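You operate a simulated robot arm through the tools that you are given. There is no shell and no other tool. Be economical: measure what you need, move in short steps, check, and stop when the job is done.

You run a simulated robot arm. Do the job below in one go: nothing can be reset, and whatever is moved stays where it is left.

JOB
Pull the sample bench drawer open.
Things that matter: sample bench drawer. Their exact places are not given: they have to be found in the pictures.

The check looks at the end state, three seconds after you hand in, the way a careful person would. Anything else that was tipped, shoved, dropped, spilled or broken makes it a failure.

ROBOT AND FRAMES
A 7-joint arm with a two-finger parallel gripper on a trunk, on a base that drives. Base frame: it is fixed to the floor where the robot stands at the start and does not move with it; the origin is under the middle of the robot, x ahead of it, y to its left, z up. Lengths are in m, angles in rad, forces in N, time in s.
With the tool pointing down near the work surface it reaches from about 0.24 to 0.72 m from the robot's upright axis, wherever it stands. Its first joint turns from -2.007 to 2.007 rad. Places, roughly: sample bench drawer [0.6, 0, 0.7]. Payload 3.91 kg.
The TCP is the grasp point between the finger pads, 0.03 m short of the fingertips. In the tool frame z runs along the fingers and y along their closing line. Largest opening 0.11 m; finger width 0.02, thickness 0.01; the body of the gripper, 0.048 by 0.112 m, starts 0.055 m behind the TCP.
Orientation is that of the tool frame in the base frame, as [roll, pitch, yaw] about the fixed x, y, z axes, in that order (R = Rz(yaw) Ry(pitch) Rx(roll)). With the fingers straight down and closing along the base's y, the tool's x points along the base's -x, its y along +y and its z along -z.

CONTROLS
- The arm moves only by the tool move_arm. Its argument "rows" is a list of rows, each an object (a shift or turn left out is 0, a gripper value left out holds the last) with "linear": the shift along the tool's x, y, z in units of 40 mm (1.0 is 40 mm), a list of three; "rotation": the turn, a rotation vector about the tool's x, y, z in units of 4 degrees (1.0 is 4 degrees), a list of three; "fingers": the gripper command, from -1 (fully open) to 1 (shut), values between in proportion. In form: [{"linear": [x, y, z], "rotation": [rx, ry, rz], "fingers": fingers}, ...]. A call has 1 to 12 rows; each row shifts and turns the commanded pose from where the row before left it, along the tool's axes as they then stand. A call with a number of a shift or a turn outside -1 to 1 is refused whole. Each row takes 0.2 s and may step no farther than 0.05 m and 0.15 rad from the row before; otherwise, or with a gripper value out of range, the whole call is refused. Where a pose cannot be reached the arm comes as near as it can. A force on the tool above 40 N (or 10 N above the force at the start of the call, whichever is more), or a blocked arm, ends the call early, and 0.2 s more pass. Each finger travels about 0.108 m/s and halts on what it meets, pressing with about 36 N; the grip force reading is that of the motor and also rises with nothing between the fingers. The clock runs only during rows and for 0.2 s after the last one: add rows that do not move to give the fingers time. It gives the time, the measured TCP pose, the force on the tool (base axes), the opening and the grip force at its end, in the units of the frame above (readings bear some noise), with the torque about the TCP (base axes, N m) and any sound that the robot's microphone picked up.
- Cameras (640 x 400 px; columns grow to the right, rows downward): "scene" is now at [0.0305, 0.1268, 1.2045]; the picture's right is [-0.33, -0.94, 0.00], its down [-0.56, 0.19, -0.81] and it looks along [0.76, -0.27, -0.59] (base axes); focal length 251 px, centre (320, 200). "wrist" rides on the gripper at [0.072, 0.017, -0.103] in the tool frame; the picture's right is [-0.23, 0.97, 0.00], its down [-0.76, -0.18, -0.62] and it looks along [-0.61, -0.14, 0.78] (tool axes); focal length 222 px, centre (320, 200).
- get_image(camera): a new picture of that camera. It takes no simulated time.
- slide_trunk(by): slides the trunk up (or, below 0, down) by that many m; the arm and the scene camera ride with it, the base frame stays. It gives what a move gives, with no picture.
- drive_base(legs): drives the robot by 1 to 6 legs, each [ahead, turn to the left] in m and rad, along the robot's own axes; the way and the turn of a leg run together, so that a leg with both is an arc; at most 1.5 m and 3.142 rad a leg. The arm and the cameras ride along, it lands a little off, and it stops where it bumps. It gives what a move gives.
- pan_tilt(pan, tilt): turns the head with the scene camera to pan (to the left, within 2.705 rad either way) and tilt (down, from -0.506 to 1.204), counted from straight ahead of the robot. It gives what a move gives.
- measure_at(camera, pixels): for up to 12 pixels [column, row] of the newest picture of that camera ("zoom" is the newest enlarged one), the place [x, y, z] in the base frame of the surface seen there, good to about 0.002 m, but the place of the scene camera against the robot may be out by one fixed shift of up to 0.012 m in any direction. It takes no simulated time.
- close_up(camera, box): a new picture of the part [left, top, right, bottom] of that camera's present view, enlarged. It takes no simulated time.
- hand_in(): hands the job in; it is judged then, once.

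Work in short steps. Measure before you move; look again where a grasp or a placing could have gone wrong, and mend it. You have 80 turns and 52 pictures in all, those below and enlarged ones among them. Open the gripper and draw the arm clear of the work before you hand the job in, unless the task says otherwise; then end with one line.

The tools are called after "Call:" as a command line: name --argument value ..., lists and objects as JSON in quotes. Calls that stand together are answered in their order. move_arm: Moves the arm, as the interface text tells. Its arguments: {"type":"object","properties":{"rows":{"type":"array","items":{"type":"object","properties":{"linear":{"type":"array","items":{"type":"number"}},"rotation":{"type":"array","items":{"type":"number"}},"fingers":{"type":"number"}}}}},"required":["rows"]} The other tools are called the same way: slide_trunk (by) slides the trunk up or down; drive_base (legs) drives the base; pan_tilt (pan, tilt) turns the head that bears the scene camera; get_image (camera) takes a picture; measure_at (camera, pixels) gives the place of the surface under pixels of a picture; close_up (camera, box) takes an enlarged picture of a part of a camera's view; hand_in () hands the job in.

At the start:

```text
time_s: 0.0
tool_pos: [0.4529, 0.0775, 0.9164]
tool_rot: [-3.14, 0.002, -3.14]
force: [-0.7, -0.5, -0.3]
torque: [0.0, -0.01, -0.01]
gripper_width: 0.1101
grip_force: 0.0
trunk travel left (down, up): [-0.3, 0.69]
robot x, y, heading: [0.0023, -0.0026, 0.002]
head pan, tilt: [-0.335, 0.628]
```

scene: 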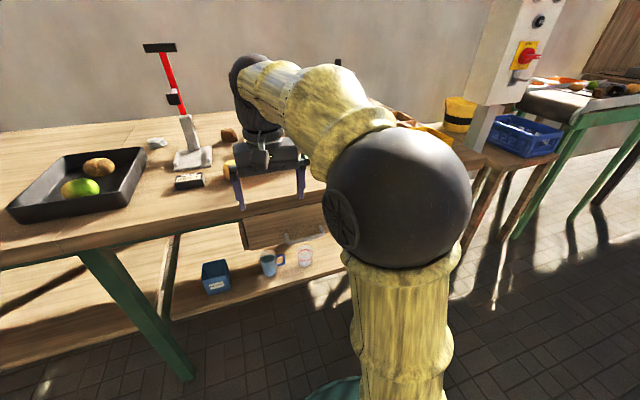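
wrist: 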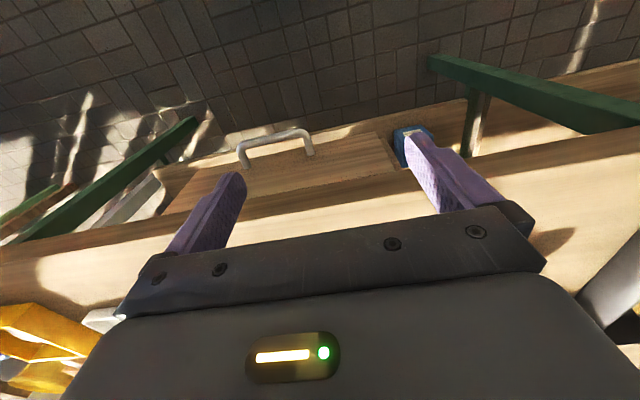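

The wrist view shows a drawer under the table with a bar handle at about (275,145). I measure the handle and the drawer front.

Call:
measure_at --camera "wrist" --pixels '[[242, 150], [258, 140], [275, 136], [292, 131], [306, 133], [311, 152], [245, 165], [280, 165], [200, 180], [370, 140], [280, 185], [300, 210]]'

Call:
close_up --camera "wrist" --box '[140, 90, 460, 290]'

Call:
close_up --camera "scene" --box '[160, 130, 400, 280]'

```text
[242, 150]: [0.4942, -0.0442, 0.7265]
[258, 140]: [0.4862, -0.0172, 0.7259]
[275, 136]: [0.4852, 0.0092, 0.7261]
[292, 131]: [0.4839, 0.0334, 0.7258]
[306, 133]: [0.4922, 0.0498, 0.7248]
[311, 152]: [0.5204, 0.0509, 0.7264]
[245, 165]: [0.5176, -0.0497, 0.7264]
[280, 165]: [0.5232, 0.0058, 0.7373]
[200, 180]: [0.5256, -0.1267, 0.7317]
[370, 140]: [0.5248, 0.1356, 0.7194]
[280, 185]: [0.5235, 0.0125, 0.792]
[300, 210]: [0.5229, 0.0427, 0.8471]
```

```text
2.00 times, centred on (300, 190) of wrist
```

zoom: 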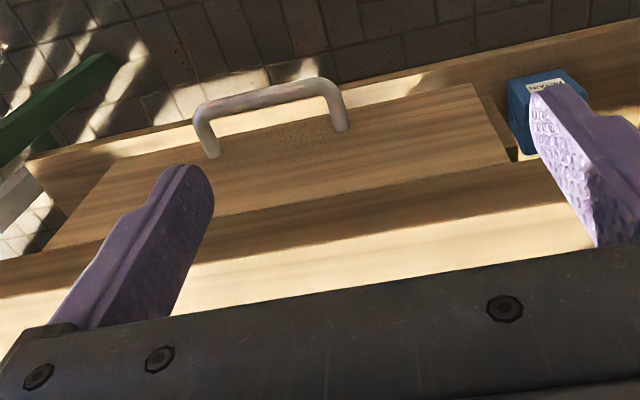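

```text
2.67 times, centred on (280, 205) of scene
```

zoom: 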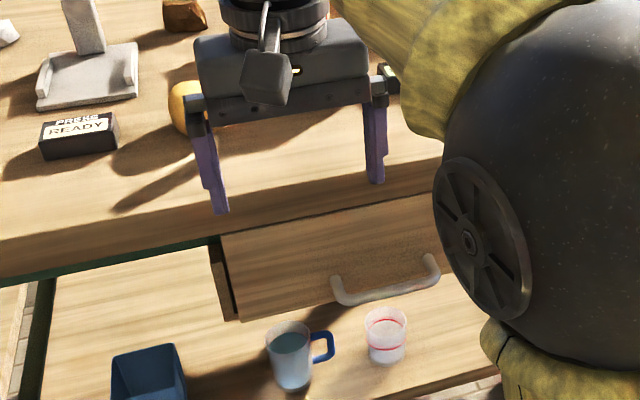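

The handle bar is near x≈0.487, y −0.045 to 0.05, z≈0.726, and the drawer front is at x≈0.523. I check the table and the nearby items with the scene camera.

Call:
measure_at --camera "zoom" --pixels '[[340, 292], [385, 294], [430, 270], [300, 195], [300, 232], [240, 318], [230, 240], [290, 325], [385, 315], [150, 345], [60, 350], [80, 150]]'

Call:
pan_tilt --pan 2.6 --tilt 0.6

Call:
get_image --camera "scene"

```text
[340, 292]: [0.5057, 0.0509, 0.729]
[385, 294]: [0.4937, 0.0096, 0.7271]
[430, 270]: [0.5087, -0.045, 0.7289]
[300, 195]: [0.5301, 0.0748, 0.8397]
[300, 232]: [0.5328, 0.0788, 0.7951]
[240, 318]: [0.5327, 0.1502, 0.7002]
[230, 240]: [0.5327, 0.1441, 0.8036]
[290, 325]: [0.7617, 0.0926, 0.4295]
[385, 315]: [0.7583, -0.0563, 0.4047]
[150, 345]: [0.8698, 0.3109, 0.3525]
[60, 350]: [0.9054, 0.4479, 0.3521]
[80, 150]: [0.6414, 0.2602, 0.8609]
```

```text
time_s: 2.6
tool_pos: [0.4525, 0.0785, 0.9161]
tool_rot: [-3.141, 0.002, -3.14]
force: [-0.6, 0.1, 0.5]
torque: [0.0, 0.03, 0.0]
gripper_width: 0.1103
grip_force: 0.0
trunk travel left (down, up): [-0.3, 0.69]
robot x, y, heading: [-0.0005, 0.0013, -0.001]
head pan, tilt: [2.601, 0.6]
```

```text
47 pictures are left
```

scene: 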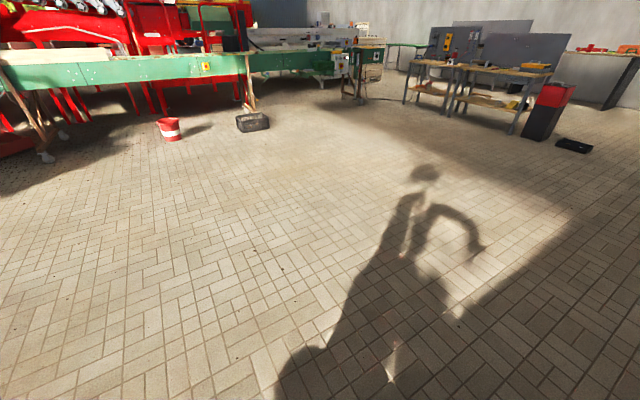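

Behind the robot the floor is clear. I back off 0.32 m to get room for a horizontal grasp of the bar, and face the head forward again.

Call:
drive_base --legs '[[-0.32, 0]]'

Call:
pan_tilt --pan -0.1 --tilt 0.6

Call:
move_arm --rows '[{"rotation": [0, -1, 0], "linear": [-0.5, 0, 0]}, {"rotation": [0, -1, 0], "linear": [-0.5, 0, 0]}, {"rotation": [0, -1, 0], "linear": [-0.5, 0, 0]}, {"rotation": [0, -1, 0], "linear": [-0.5, 0, 0]}, {"rotation": [0, -1, 0], "linear": [-0.5, 0, 0]}, {"rotation": [0, -1, 0], "linear": [-0.5, 0, 0]}, {"rotation": [0, -1, 0]}, {"rotation": [0, -1, 0]}, {"rotation": [0, -1, 0]}, {"rotation": [0, -1, 0]}, {"rotation": [0, -1, 0]}, {"rotation": [0, -1, 0]}]'

```text
time_s: 4.7
tool_pos: [0.1344, 0.0789, 0.9156]
tool_rot: [3.141, -0.001, -3.137]
force: [0.0, -0.5, 0.0]
torque: [-0.06, 0.01, 0.02]
gripper_width: 0.1096
grip_force: 0.0
trunk travel left (down, up): [-0.3, 0.69]
robot x, y, heading: [-0.3193, -0.0008, 0.007]
head pan, tilt: [2.601, 0.6]
```

```text
time_s: 7.1
tool_pos: [0.1344, 0.0803, 0.9154]
tool_rot: [-3.14, -0.001, -3.136]
force: [-0.2, 0.8, -0.2]
torque: [0.01, 0.02, 0.02]
gripper_width: 0.1101
grip_force: 0.1
trunk travel left (down, up): [-0.3, 0.69]
robot x, y, heading: [-0.3198, -0.005, 0.007]
head pan, tilt: [-0.099, 0.6]
```

```text
time_s: 9.7
tool_pos: [0.2527, 0.081, 0.9379]
tool_rot: [-3.14, 0.839, -3.136]
force: [-0.6, -0.1, 0.0]
torque: [0.01, -0.03, -0.04]
gripper_width: 0.1097
grip_force: 0.0
trunk travel left (down, up): [-0.3, 0.69]
robot x, y, heading: [-0.3214, -0.0026, 0.007]
head pan, tilt: [-0.099, 0.6]
```

The tool is 48° tilted and followed well. I tilt the remaining ~42° to horizontal.

Call:
move_arm --rows '[{"rotation": [0, -1, 0]}, {"rotation": [0, -1, 0]}, {"rotation": [0, -1, 0]}, {"rotation": [0, -1, 0]}, {"rotation": [0, -1, 0]}, {"rotation": [0, -1, 0]}, {"rotation": [0, -1, 0]}, {"rotation": [0, -1, 0]}, {"rotation": [0, -1, 0]}, {"rotation": [0, -1, 0]}, {"rotation": [0, -0.5, 0]}]'

Call:
move_arm --rows '[{"rotation": [0, 0, 1]}, {"rotation": [0, 0, 1]}, {"rotation": [0, 0, 1]}, {"rotation": [0, 0, 1]}, {"rotation": [0, 0, 1]}, {"rotation": [0, 0, 1]}, {"rotation": [0, 0, 1]}, {"rotation": [0, 0, 1]}, {"rotation": [0, 0, 1]}, {"rotation": [0, 0, 1]}, {"rotation": [0, 0, 1]}, {"rotation": [0, 0, 1]}]'

Call:
move_arm --rows '[{"rotation": [0, 0, 1]}, {"rotation": [0, 0, 1]}, {"rotation": [0, 0, 1]}, {"rotation": [0, 0, 1]}, {"rotation": [0, 0, 1]}, {"rotation": [0, 0, 1]}, {"rotation": [0, 0, 1]}, {"rotation": [0, 0, 1]}, {"rotation": [0, 0, 1]}, {"rotation": [0, 0, 1]}, {"rotation": [0, 0, 0.5]}]'

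Call:
get_image --camera "wrist"

Call:
get_image --camera "scene"

```text
time_s: 12.1
tool_pos: [0.2528, 0.0724, 0.9361]
tool_rot: [-3.044, 1.504, -3.056]
force: [0.2, 1.1, 0.6]
torque: [0.0, 0.03, 0.0]
gripper_width: 0.11
grip_force: 0.0
out of reach, approached as far as the arm can: row 6, 8
trunk travel left (down, up): [-0.3, 0.69]
robot x, y, heading: [-0.32, 0.0033, 0.008]
head pan, tilt: [-0.099, 0.6]
```

```text
time_s: 14.7
tool_pos: [0.2545, 0.0756, 0.9277]
tool_rot: [1.705, 0.919, 1.666]
force: [-0.2, 0.1, 0.5]
torque: [-0.03, -0.01, -0.02]
gripper_width: 0.1101
grip_force: 0.0
out of reach, approached as far as the arm can: row 4, 5, 6, 7
trunk travel left (down, up): [-0.3, 0.69]
robot x, y, heading: [-0.3245, -0.0003, 0.004]
head pan, tilt: [-0.099, 0.6]
```

```text
time_s: 17.1
tool_pos: [0.2561, 0.0753, 0.9266]
tool_rot: [1.656, 0.189, 1.573]
force: [0.4, -0.5, -0.3]
torque: [0.01, 0.02, 0.02]
gripper_width: 0.1097
grip_force: 0.1
trunk travel left (down, up): [-0.3, 0.69]
robot x, y, heading: [-0.3191, -0.0012, 0.005]
head pan, tilt: [-0.099, 0.6]
```

```text
46 pictures are left
```

wrist: 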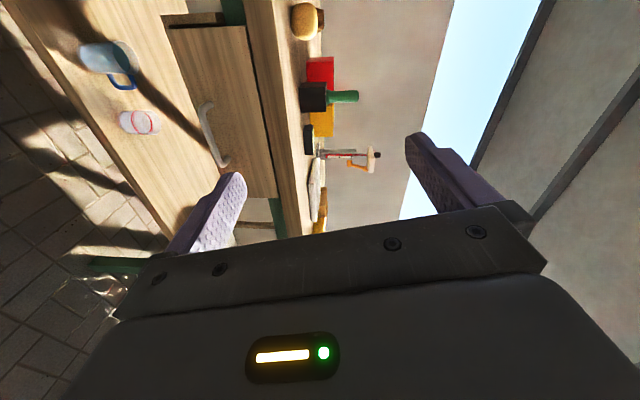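

```text
45 pictures are left
```

scene: 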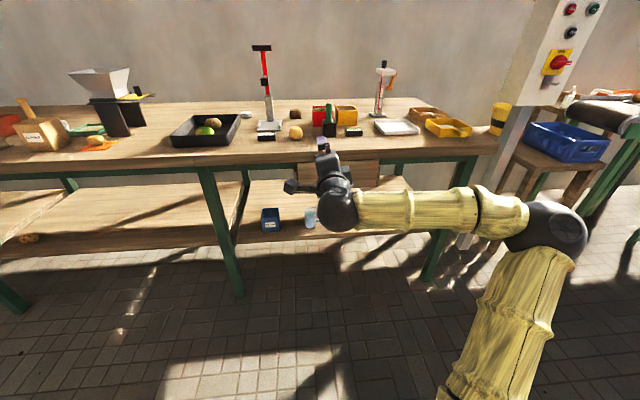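

The tool now points forward with the fingers closing nearly vertically, about 11° of roll left. The handle is at about (210,135) in the wrist view; I measure it and correct the roll.

Call:
measure_at --camera "wrist" --pixels '[[205, 110], [205, 125], [208, 140], [214, 152], [225, 163], [240, 100], [250, 150], [280, 110]]'

Call:
move_arm --rows '[{"rotation": [0, 0, 1]}, {"rotation": [0, 0, 1]}, {"rotation": [0, 0, 0.7]}, {}]'

```text
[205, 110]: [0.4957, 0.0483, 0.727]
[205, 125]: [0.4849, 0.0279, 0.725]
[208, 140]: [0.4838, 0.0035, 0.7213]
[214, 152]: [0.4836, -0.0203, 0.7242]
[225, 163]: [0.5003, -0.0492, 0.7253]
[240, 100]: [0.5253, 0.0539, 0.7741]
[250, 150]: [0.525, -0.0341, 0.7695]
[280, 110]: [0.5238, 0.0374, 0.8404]
```

```text
time_s: 18.1
tool_pos: [0.2552, 0.0763, 0.9271]
tool_rot: [1.65, 0.003, 1.558]
force: [0.0, 0.0, 1.2]
torque: [-0.01, 0.0, -0.02]
gripper_width: 0.11
grip_force: 0.1
trunk travel left (down, up): [-0.3, 0.69]
robot x, y, heading: [-0.3219, -0.0038, 0.01]
head pan, tilt: [-0.099, 0.6]
```

Roll is fixed. I level the pitch, lower the trunk 0.2 m to handle height, and move y over to the handle's middle (tool x is base +y).

Call:
slide_trunk --by -0.203

Call:
move_arm --rows '[{"rotation": [-1, 0, 0], "linear": [-0.9, 0, 0]}, {"linear": [-0.95, 0, 0]}, {"linear": [0, 0, 0.8], "fingers": -0.2}, {"linear": [0, 0, 0.8]}, {"linear": [0, 0, 0.8]}, {}]'

Call:
get_image --camera "wrist"

```text
time_s: 20.3
tool_pos: [0.2547, 0.076, 0.7252]
tool_rot: [1.653, 0.003, 1.558]
force: [0.8, 0.3, 0.1]
torque: [-0.02, 0.0, -0.01]
gripper_width: 0.1102
grip_force: 0.1
trunk travel left (down, up): [-0.097, 0.893]
robot x, y, heading: [-0.3163, 0.0003, 0.002]
head pan, tilt: [-0.099, 0.6]
```

```text
time_s: 21.7
tool_pos: [0.3495, 0.0018, 0.7232]
tool_rot: [1.583, 0.003, 1.558]
force: [0.0, -0.1, 0.3]
torque: [-0.02, -0.01, 0.02]
gripper_width: 0.0662
grip_force: 0.1
trunk travel left (down, up): [-0.097, 0.893]
robot x, y, heading: [-0.3193, -0.0008, 0.003]
head pan, tilt: [-0.099, 0.6]
```

```text
44 pictures are left
```

wrist: 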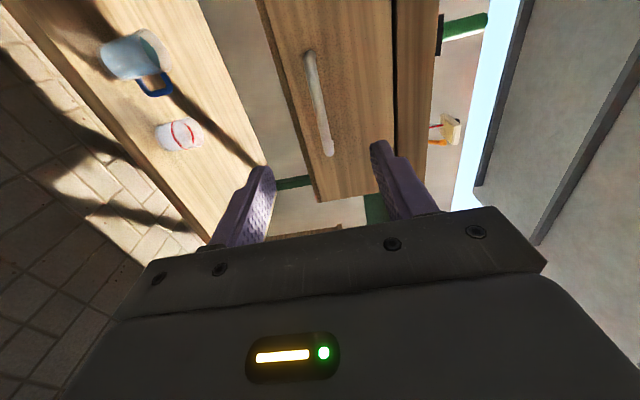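

The handle lies between the fingers in height (bar at (318,100)). I re-measure it and advance about 0.125 m.

Call:
measure_at --camera "wrist" --pixels '[[310, 60], [315, 85], [318, 105], [322, 125], [328, 150], [350, 100]]'

Call:
move_arm --rows '[{"linear": [0, 0, 0.7]}, {"linear": [0, 0, 0.7]}, {"linear": [0, 0, 0.6]}, {"linear": [0, 0, 0.6]}, {"linear": [0, 0, 0.5]}, {}]'

Call:
get_image --camera "wrist"

```text
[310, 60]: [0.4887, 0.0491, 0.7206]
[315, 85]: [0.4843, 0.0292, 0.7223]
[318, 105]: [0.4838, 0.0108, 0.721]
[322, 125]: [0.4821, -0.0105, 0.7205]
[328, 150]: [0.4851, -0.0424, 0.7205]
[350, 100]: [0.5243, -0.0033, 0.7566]
```

```text
time_s: 23.1
tool_pos: [0.4747, -0.0002, 0.7206]
tool_rot: [1.583, 0.002, 1.558]
force: [0.6, 0.8, -0.1]
torque: [0.0, 0.01, 0.02]
gripper_width: 0.0661
grip_force: 0.0
trunk travel left (down, up): [-0.097, 0.893]
robot x, y, heading: [-0.3247, -0.0013, 0.003]
head pan, tilt: [-0.099, 0.6]
```

```text
43 pictures are left
```

wrist: 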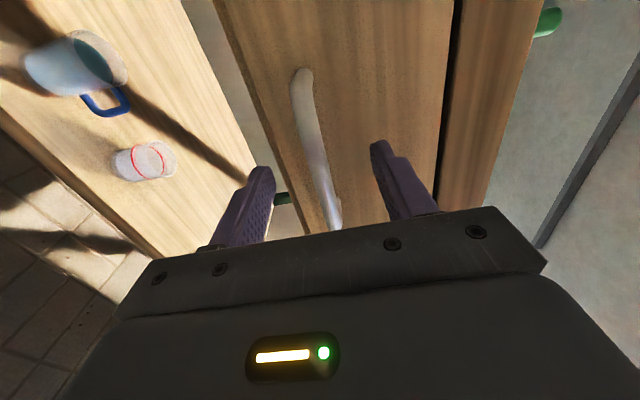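

The bar sits between the pads. I go 6 mm further and close.

Call:
move_arm --rows '[{"linear": [0, 0, 0.15]}, {"fingers": 1}, {}, {}, {}]'

```text
time_s: 24.3
tool_pos: [0.4794, 0.0004, 0.7228]
tool_rot: [1.581, 0.004, 1.558]
force: [1.5, 1.7, 2.7]
torque: [0.17, -0.1, 0.04]
gripper_width: 0.0115
grip_force: 45.1
trunk travel left (down, up): [-0.097, 0.893]
robot x, y, heading: [-0.3186, -0.003, 0.002]
head pan, tilt: [-0.099, 0.6]
```

The bar is gripped (opening 11.5 mm). I pull gently backward.

Call:
move_arm --rows '[{"linear": [0, 0, -0.2]}, {"linear": [0, 0, -0.3]}, {"linear": [0, 0, -0.3]}, {"linear": [0, 0, -0.3]}, {"linear": [0, 0, -0.3]}, {}]'

```text
time_s: 25.7
tool_pos: [0.4254, -0.0001, 0.7216]
tool_rot: [1.584, 0.004, 1.561]
force: [-0.7, 10.3, -8.5]
torque: [0.2, 0.09, -0.13]
gripper_width: 0.0113
grip_force: 45.1
trunk travel left (down, up): [-0.097, 0.893]
robot x, y, heading: [-0.3195, -0.0007, 0.004]
head pan, tilt: [-0.099, 0.6]
```

The tool moved 54 mm with the bar still gripped. I keep pulling.

Call:
move_arm --rows '[{"linear": [0, 0, -0.3]}, {"linear": [0, 0, -0.3]}, {"linear": [0, 0, -0.3]}, {"linear": [0, 0, -0.3]}, {"linear": [0, 0, -0.3]}, {"linear": [0, 0, -0.3]}, {"linear": [0, 0, -0.3]}, {"linear": [0, 0, -0.3]}, {}]'

Call:
get_image --camera "scene"

Call:
get_image --camera "wrist"

```text
time_s: 27.7
tool_pos: [0.3265, 0.0016, 0.7216]
tool_rot: [1.583, 0.004, 1.558]
force: [-0.3, 1.2, -16.7]
torque: [0.18, 0.16, 1.05]
gripper_width: 0.0117
grip_force: 45.0
trunk travel left (down, up): [-0.097, 0.893]
robot x, y, heading: [-0.3181, 0.0001, 0.007]
head pan, tilt: [-0.099, 0.6]
```

```text
42 pictures are left
```

scene: 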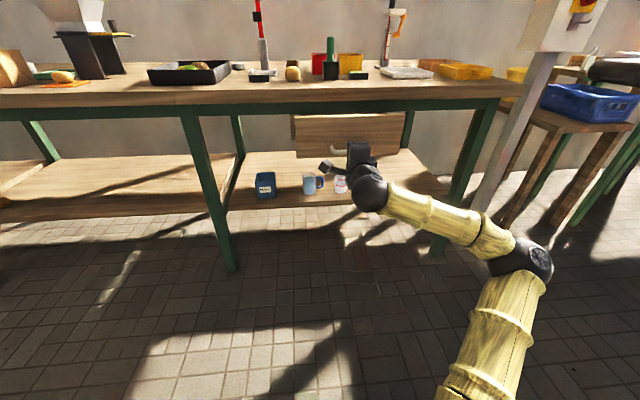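

```text
41 pictures are left
```

wrist: 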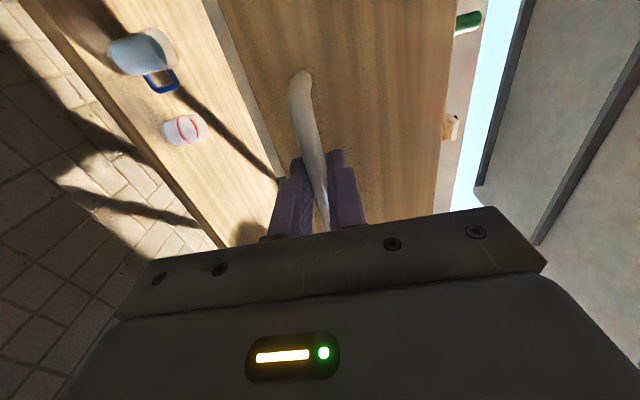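

The drawer is about 0.15 m out. There is a −17 N vertical load, so I continue in smaller steps and watch for the stop.

Call:
move_arm --rows '[{"linear": [0, -0.05, -0.25]}, {"linear": [0, -0.05, -0.25]}, {"linear": [0, 0, -0.25]}, {"linear": [0, 0, -0.25]}, {}]'

Call:
close_up --camera "scene" --box '[230, 60, 470, 210]'

```text
time_s: 28.9
tool_pos: [0.2864, -0.0005, 0.7215]
tool_rot: [1.579, 0.003, 1.557]
force: [2.0, -5.8, 4.0]
torque: [0.15, -0.06, -0.64]
gripper_width: 0.0117
grip_force: 44.9
trunk travel left (down, up): [-0.097, 0.893]
robot x, y, heading: [-0.319, -0.0023, 0.006]
head pan, tilt: [-0.099, 0.6]
```

```text
2.67 times, centred on (350, 135) of scene
```

zoom: 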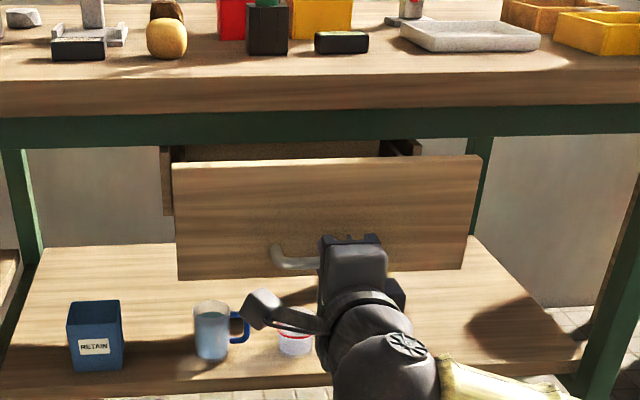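

The drawer is 0.19 m out and moves smoothly. I pull a little further, watching for a stop.

Call:
move_arm --rows '[{"linear": [0, 0, -0.25]}, {"linear": [0, 0, -0.25]}, {"linear": [0, 0, -0.25]}, {"linear": [0, 0, -0.25]}, {}]'

Call:
close_up --camera "scene" --box '[230, 60, 470, 210]'

```text
time_s: 29.8
tool_pos: [0.2605, 0.0002, 0.7213]
tool_rot: [1.577, 0.002, 1.556]
force: [9.7, -0.3, 1.7]
torque: [-0.03, 0.03, 0.47]
gripper_width: 0.0114
grip_force: 45.2
trunk travel left (down, up): [-0.097, 0.893]
robot x, y, heading: [-0.3145, -0.0038, 0.008]
head pan, tilt: [-0.099, 0.6]
stopped in row 4: the force on the tool passed its limit (the readings are from after the stop); the commanded pose is now the measured one
```

```text
2.67 times, centred on (350, 135) of scene
```

zoom: 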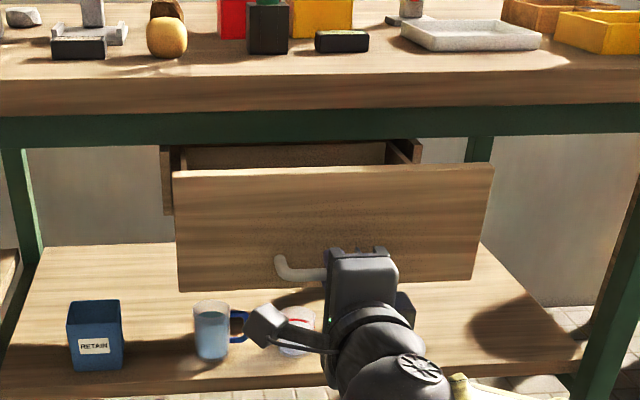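

The drawer reached its stop at about 0.22 m. I open the fingers and draw back along the tool axis.

Call:
move_arm --rows '[{"fingers": 0}, {}, {}, {}, {"linear": [0, 0, -0.3]}, {"linear": [0, 0, -0.6]}, {"linear": [0, 0, -0.6]}, {"linear": [0, 0, -0.6]}, {}]'

Call:
get_image --camera "wrist"

```text
time_s: 31.8
tool_pos: [0.1733, 0.0017, 0.7241]
tool_rot: [1.577, 0.002, 1.555]
force: [-0.2, 0.6, -0.3]
torque: [-0.01, -0.01, 0.01]
gripper_width: 0.0546
grip_force: 0.0
trunk travel left (down, up): [-0.097, 0.893]
robot x, y, heading: [-0.317, 0.0006, 0.004]
head pan, tilt: [-0.099, 0.6]
```

```text
38 pictures are left
```

wrist: 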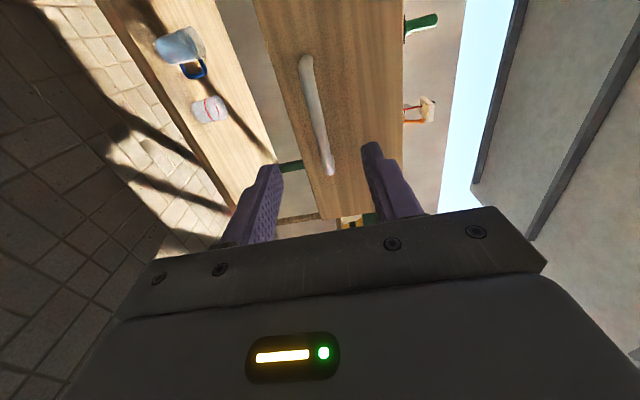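

The fingers are clear of the bar. I back the base away a bit, open the gripper fully, and check the drawer.

Call:
drive_base --legs '[[-0.15, 0]]'

Call:
move_arm --rows '[{"fingers": -1}, {}, {}]'

Call:
get_image --camera "scene"

Call:
get_image --camera "wrist"

Call:
measure_at --camera "wrist" --pixels '[[315, 90], [320, 110], [340, 110]]'

```text
time_s: 33.1
tool_pos: [0.0211, 0.0011, 0.7235]
tool_rot: [1.578, 0.003, 1.556]
force: [-0.9, -0.3, 0.3]
torque: [-0.02, 0.01, -0.01]
gripper_width: 0.055
grip_force: 0.0
trunk travel left (down, up): [-0.097, 0.893]
robot x, y, heading: [-0.4713, -0.0017, 0.004]
head pan, tilt: [-0.099, 0.6]
```

```text
time_s: 33.9
tool_pos: [0.0216, 0.0011, 0.7226]
tool_rot: [1.579, 0.003, 1.558]
force: [-0.5, -0.6, 0.2]
torque: [-0.03, 0.01, -0.01]
gripper_width: 0.1101
grip_force: 0.0
trunk travel left (down, up): [-0.097, 0.893]
robot x, y, heading: [-0.4725, -0.0028, 0.008]
head pan, tilt: [-0.099, 0.6]
```

```text
37 pictures are left
```

scene: 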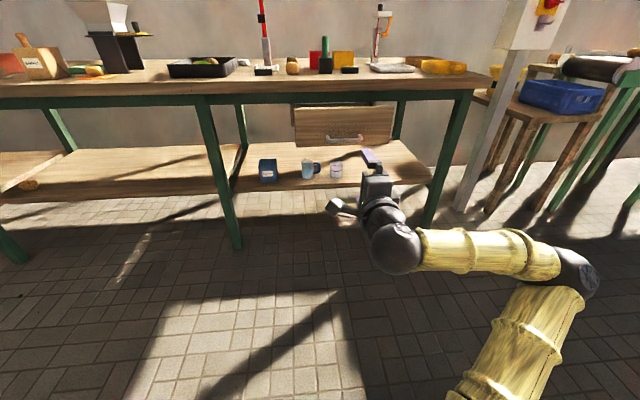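

```text
36 pictures are left
```

wrist: 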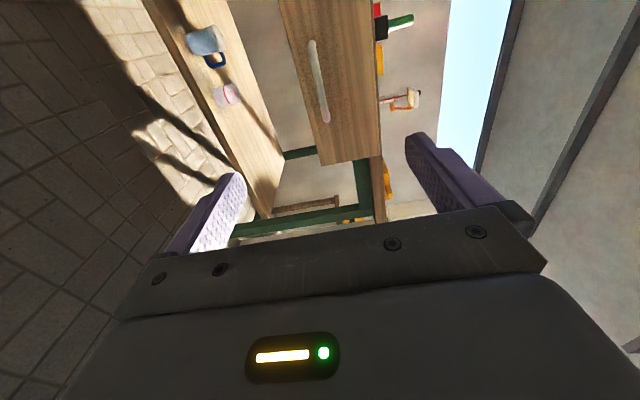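

```text
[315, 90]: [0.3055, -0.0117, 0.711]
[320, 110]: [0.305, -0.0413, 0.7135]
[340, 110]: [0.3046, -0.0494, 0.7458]
```

The drawer front is now at x≈0.305, against 0.524 at the start, so it is open to its stop. Everything else still stands as it did, and I hand in.

Call:
hand_in

```text
The job is handed in.
```

The sample bench drawer is pulled open about 0.22 m, to its stop; the gripper is open, the arm is clear, and nothing else was disturbed.
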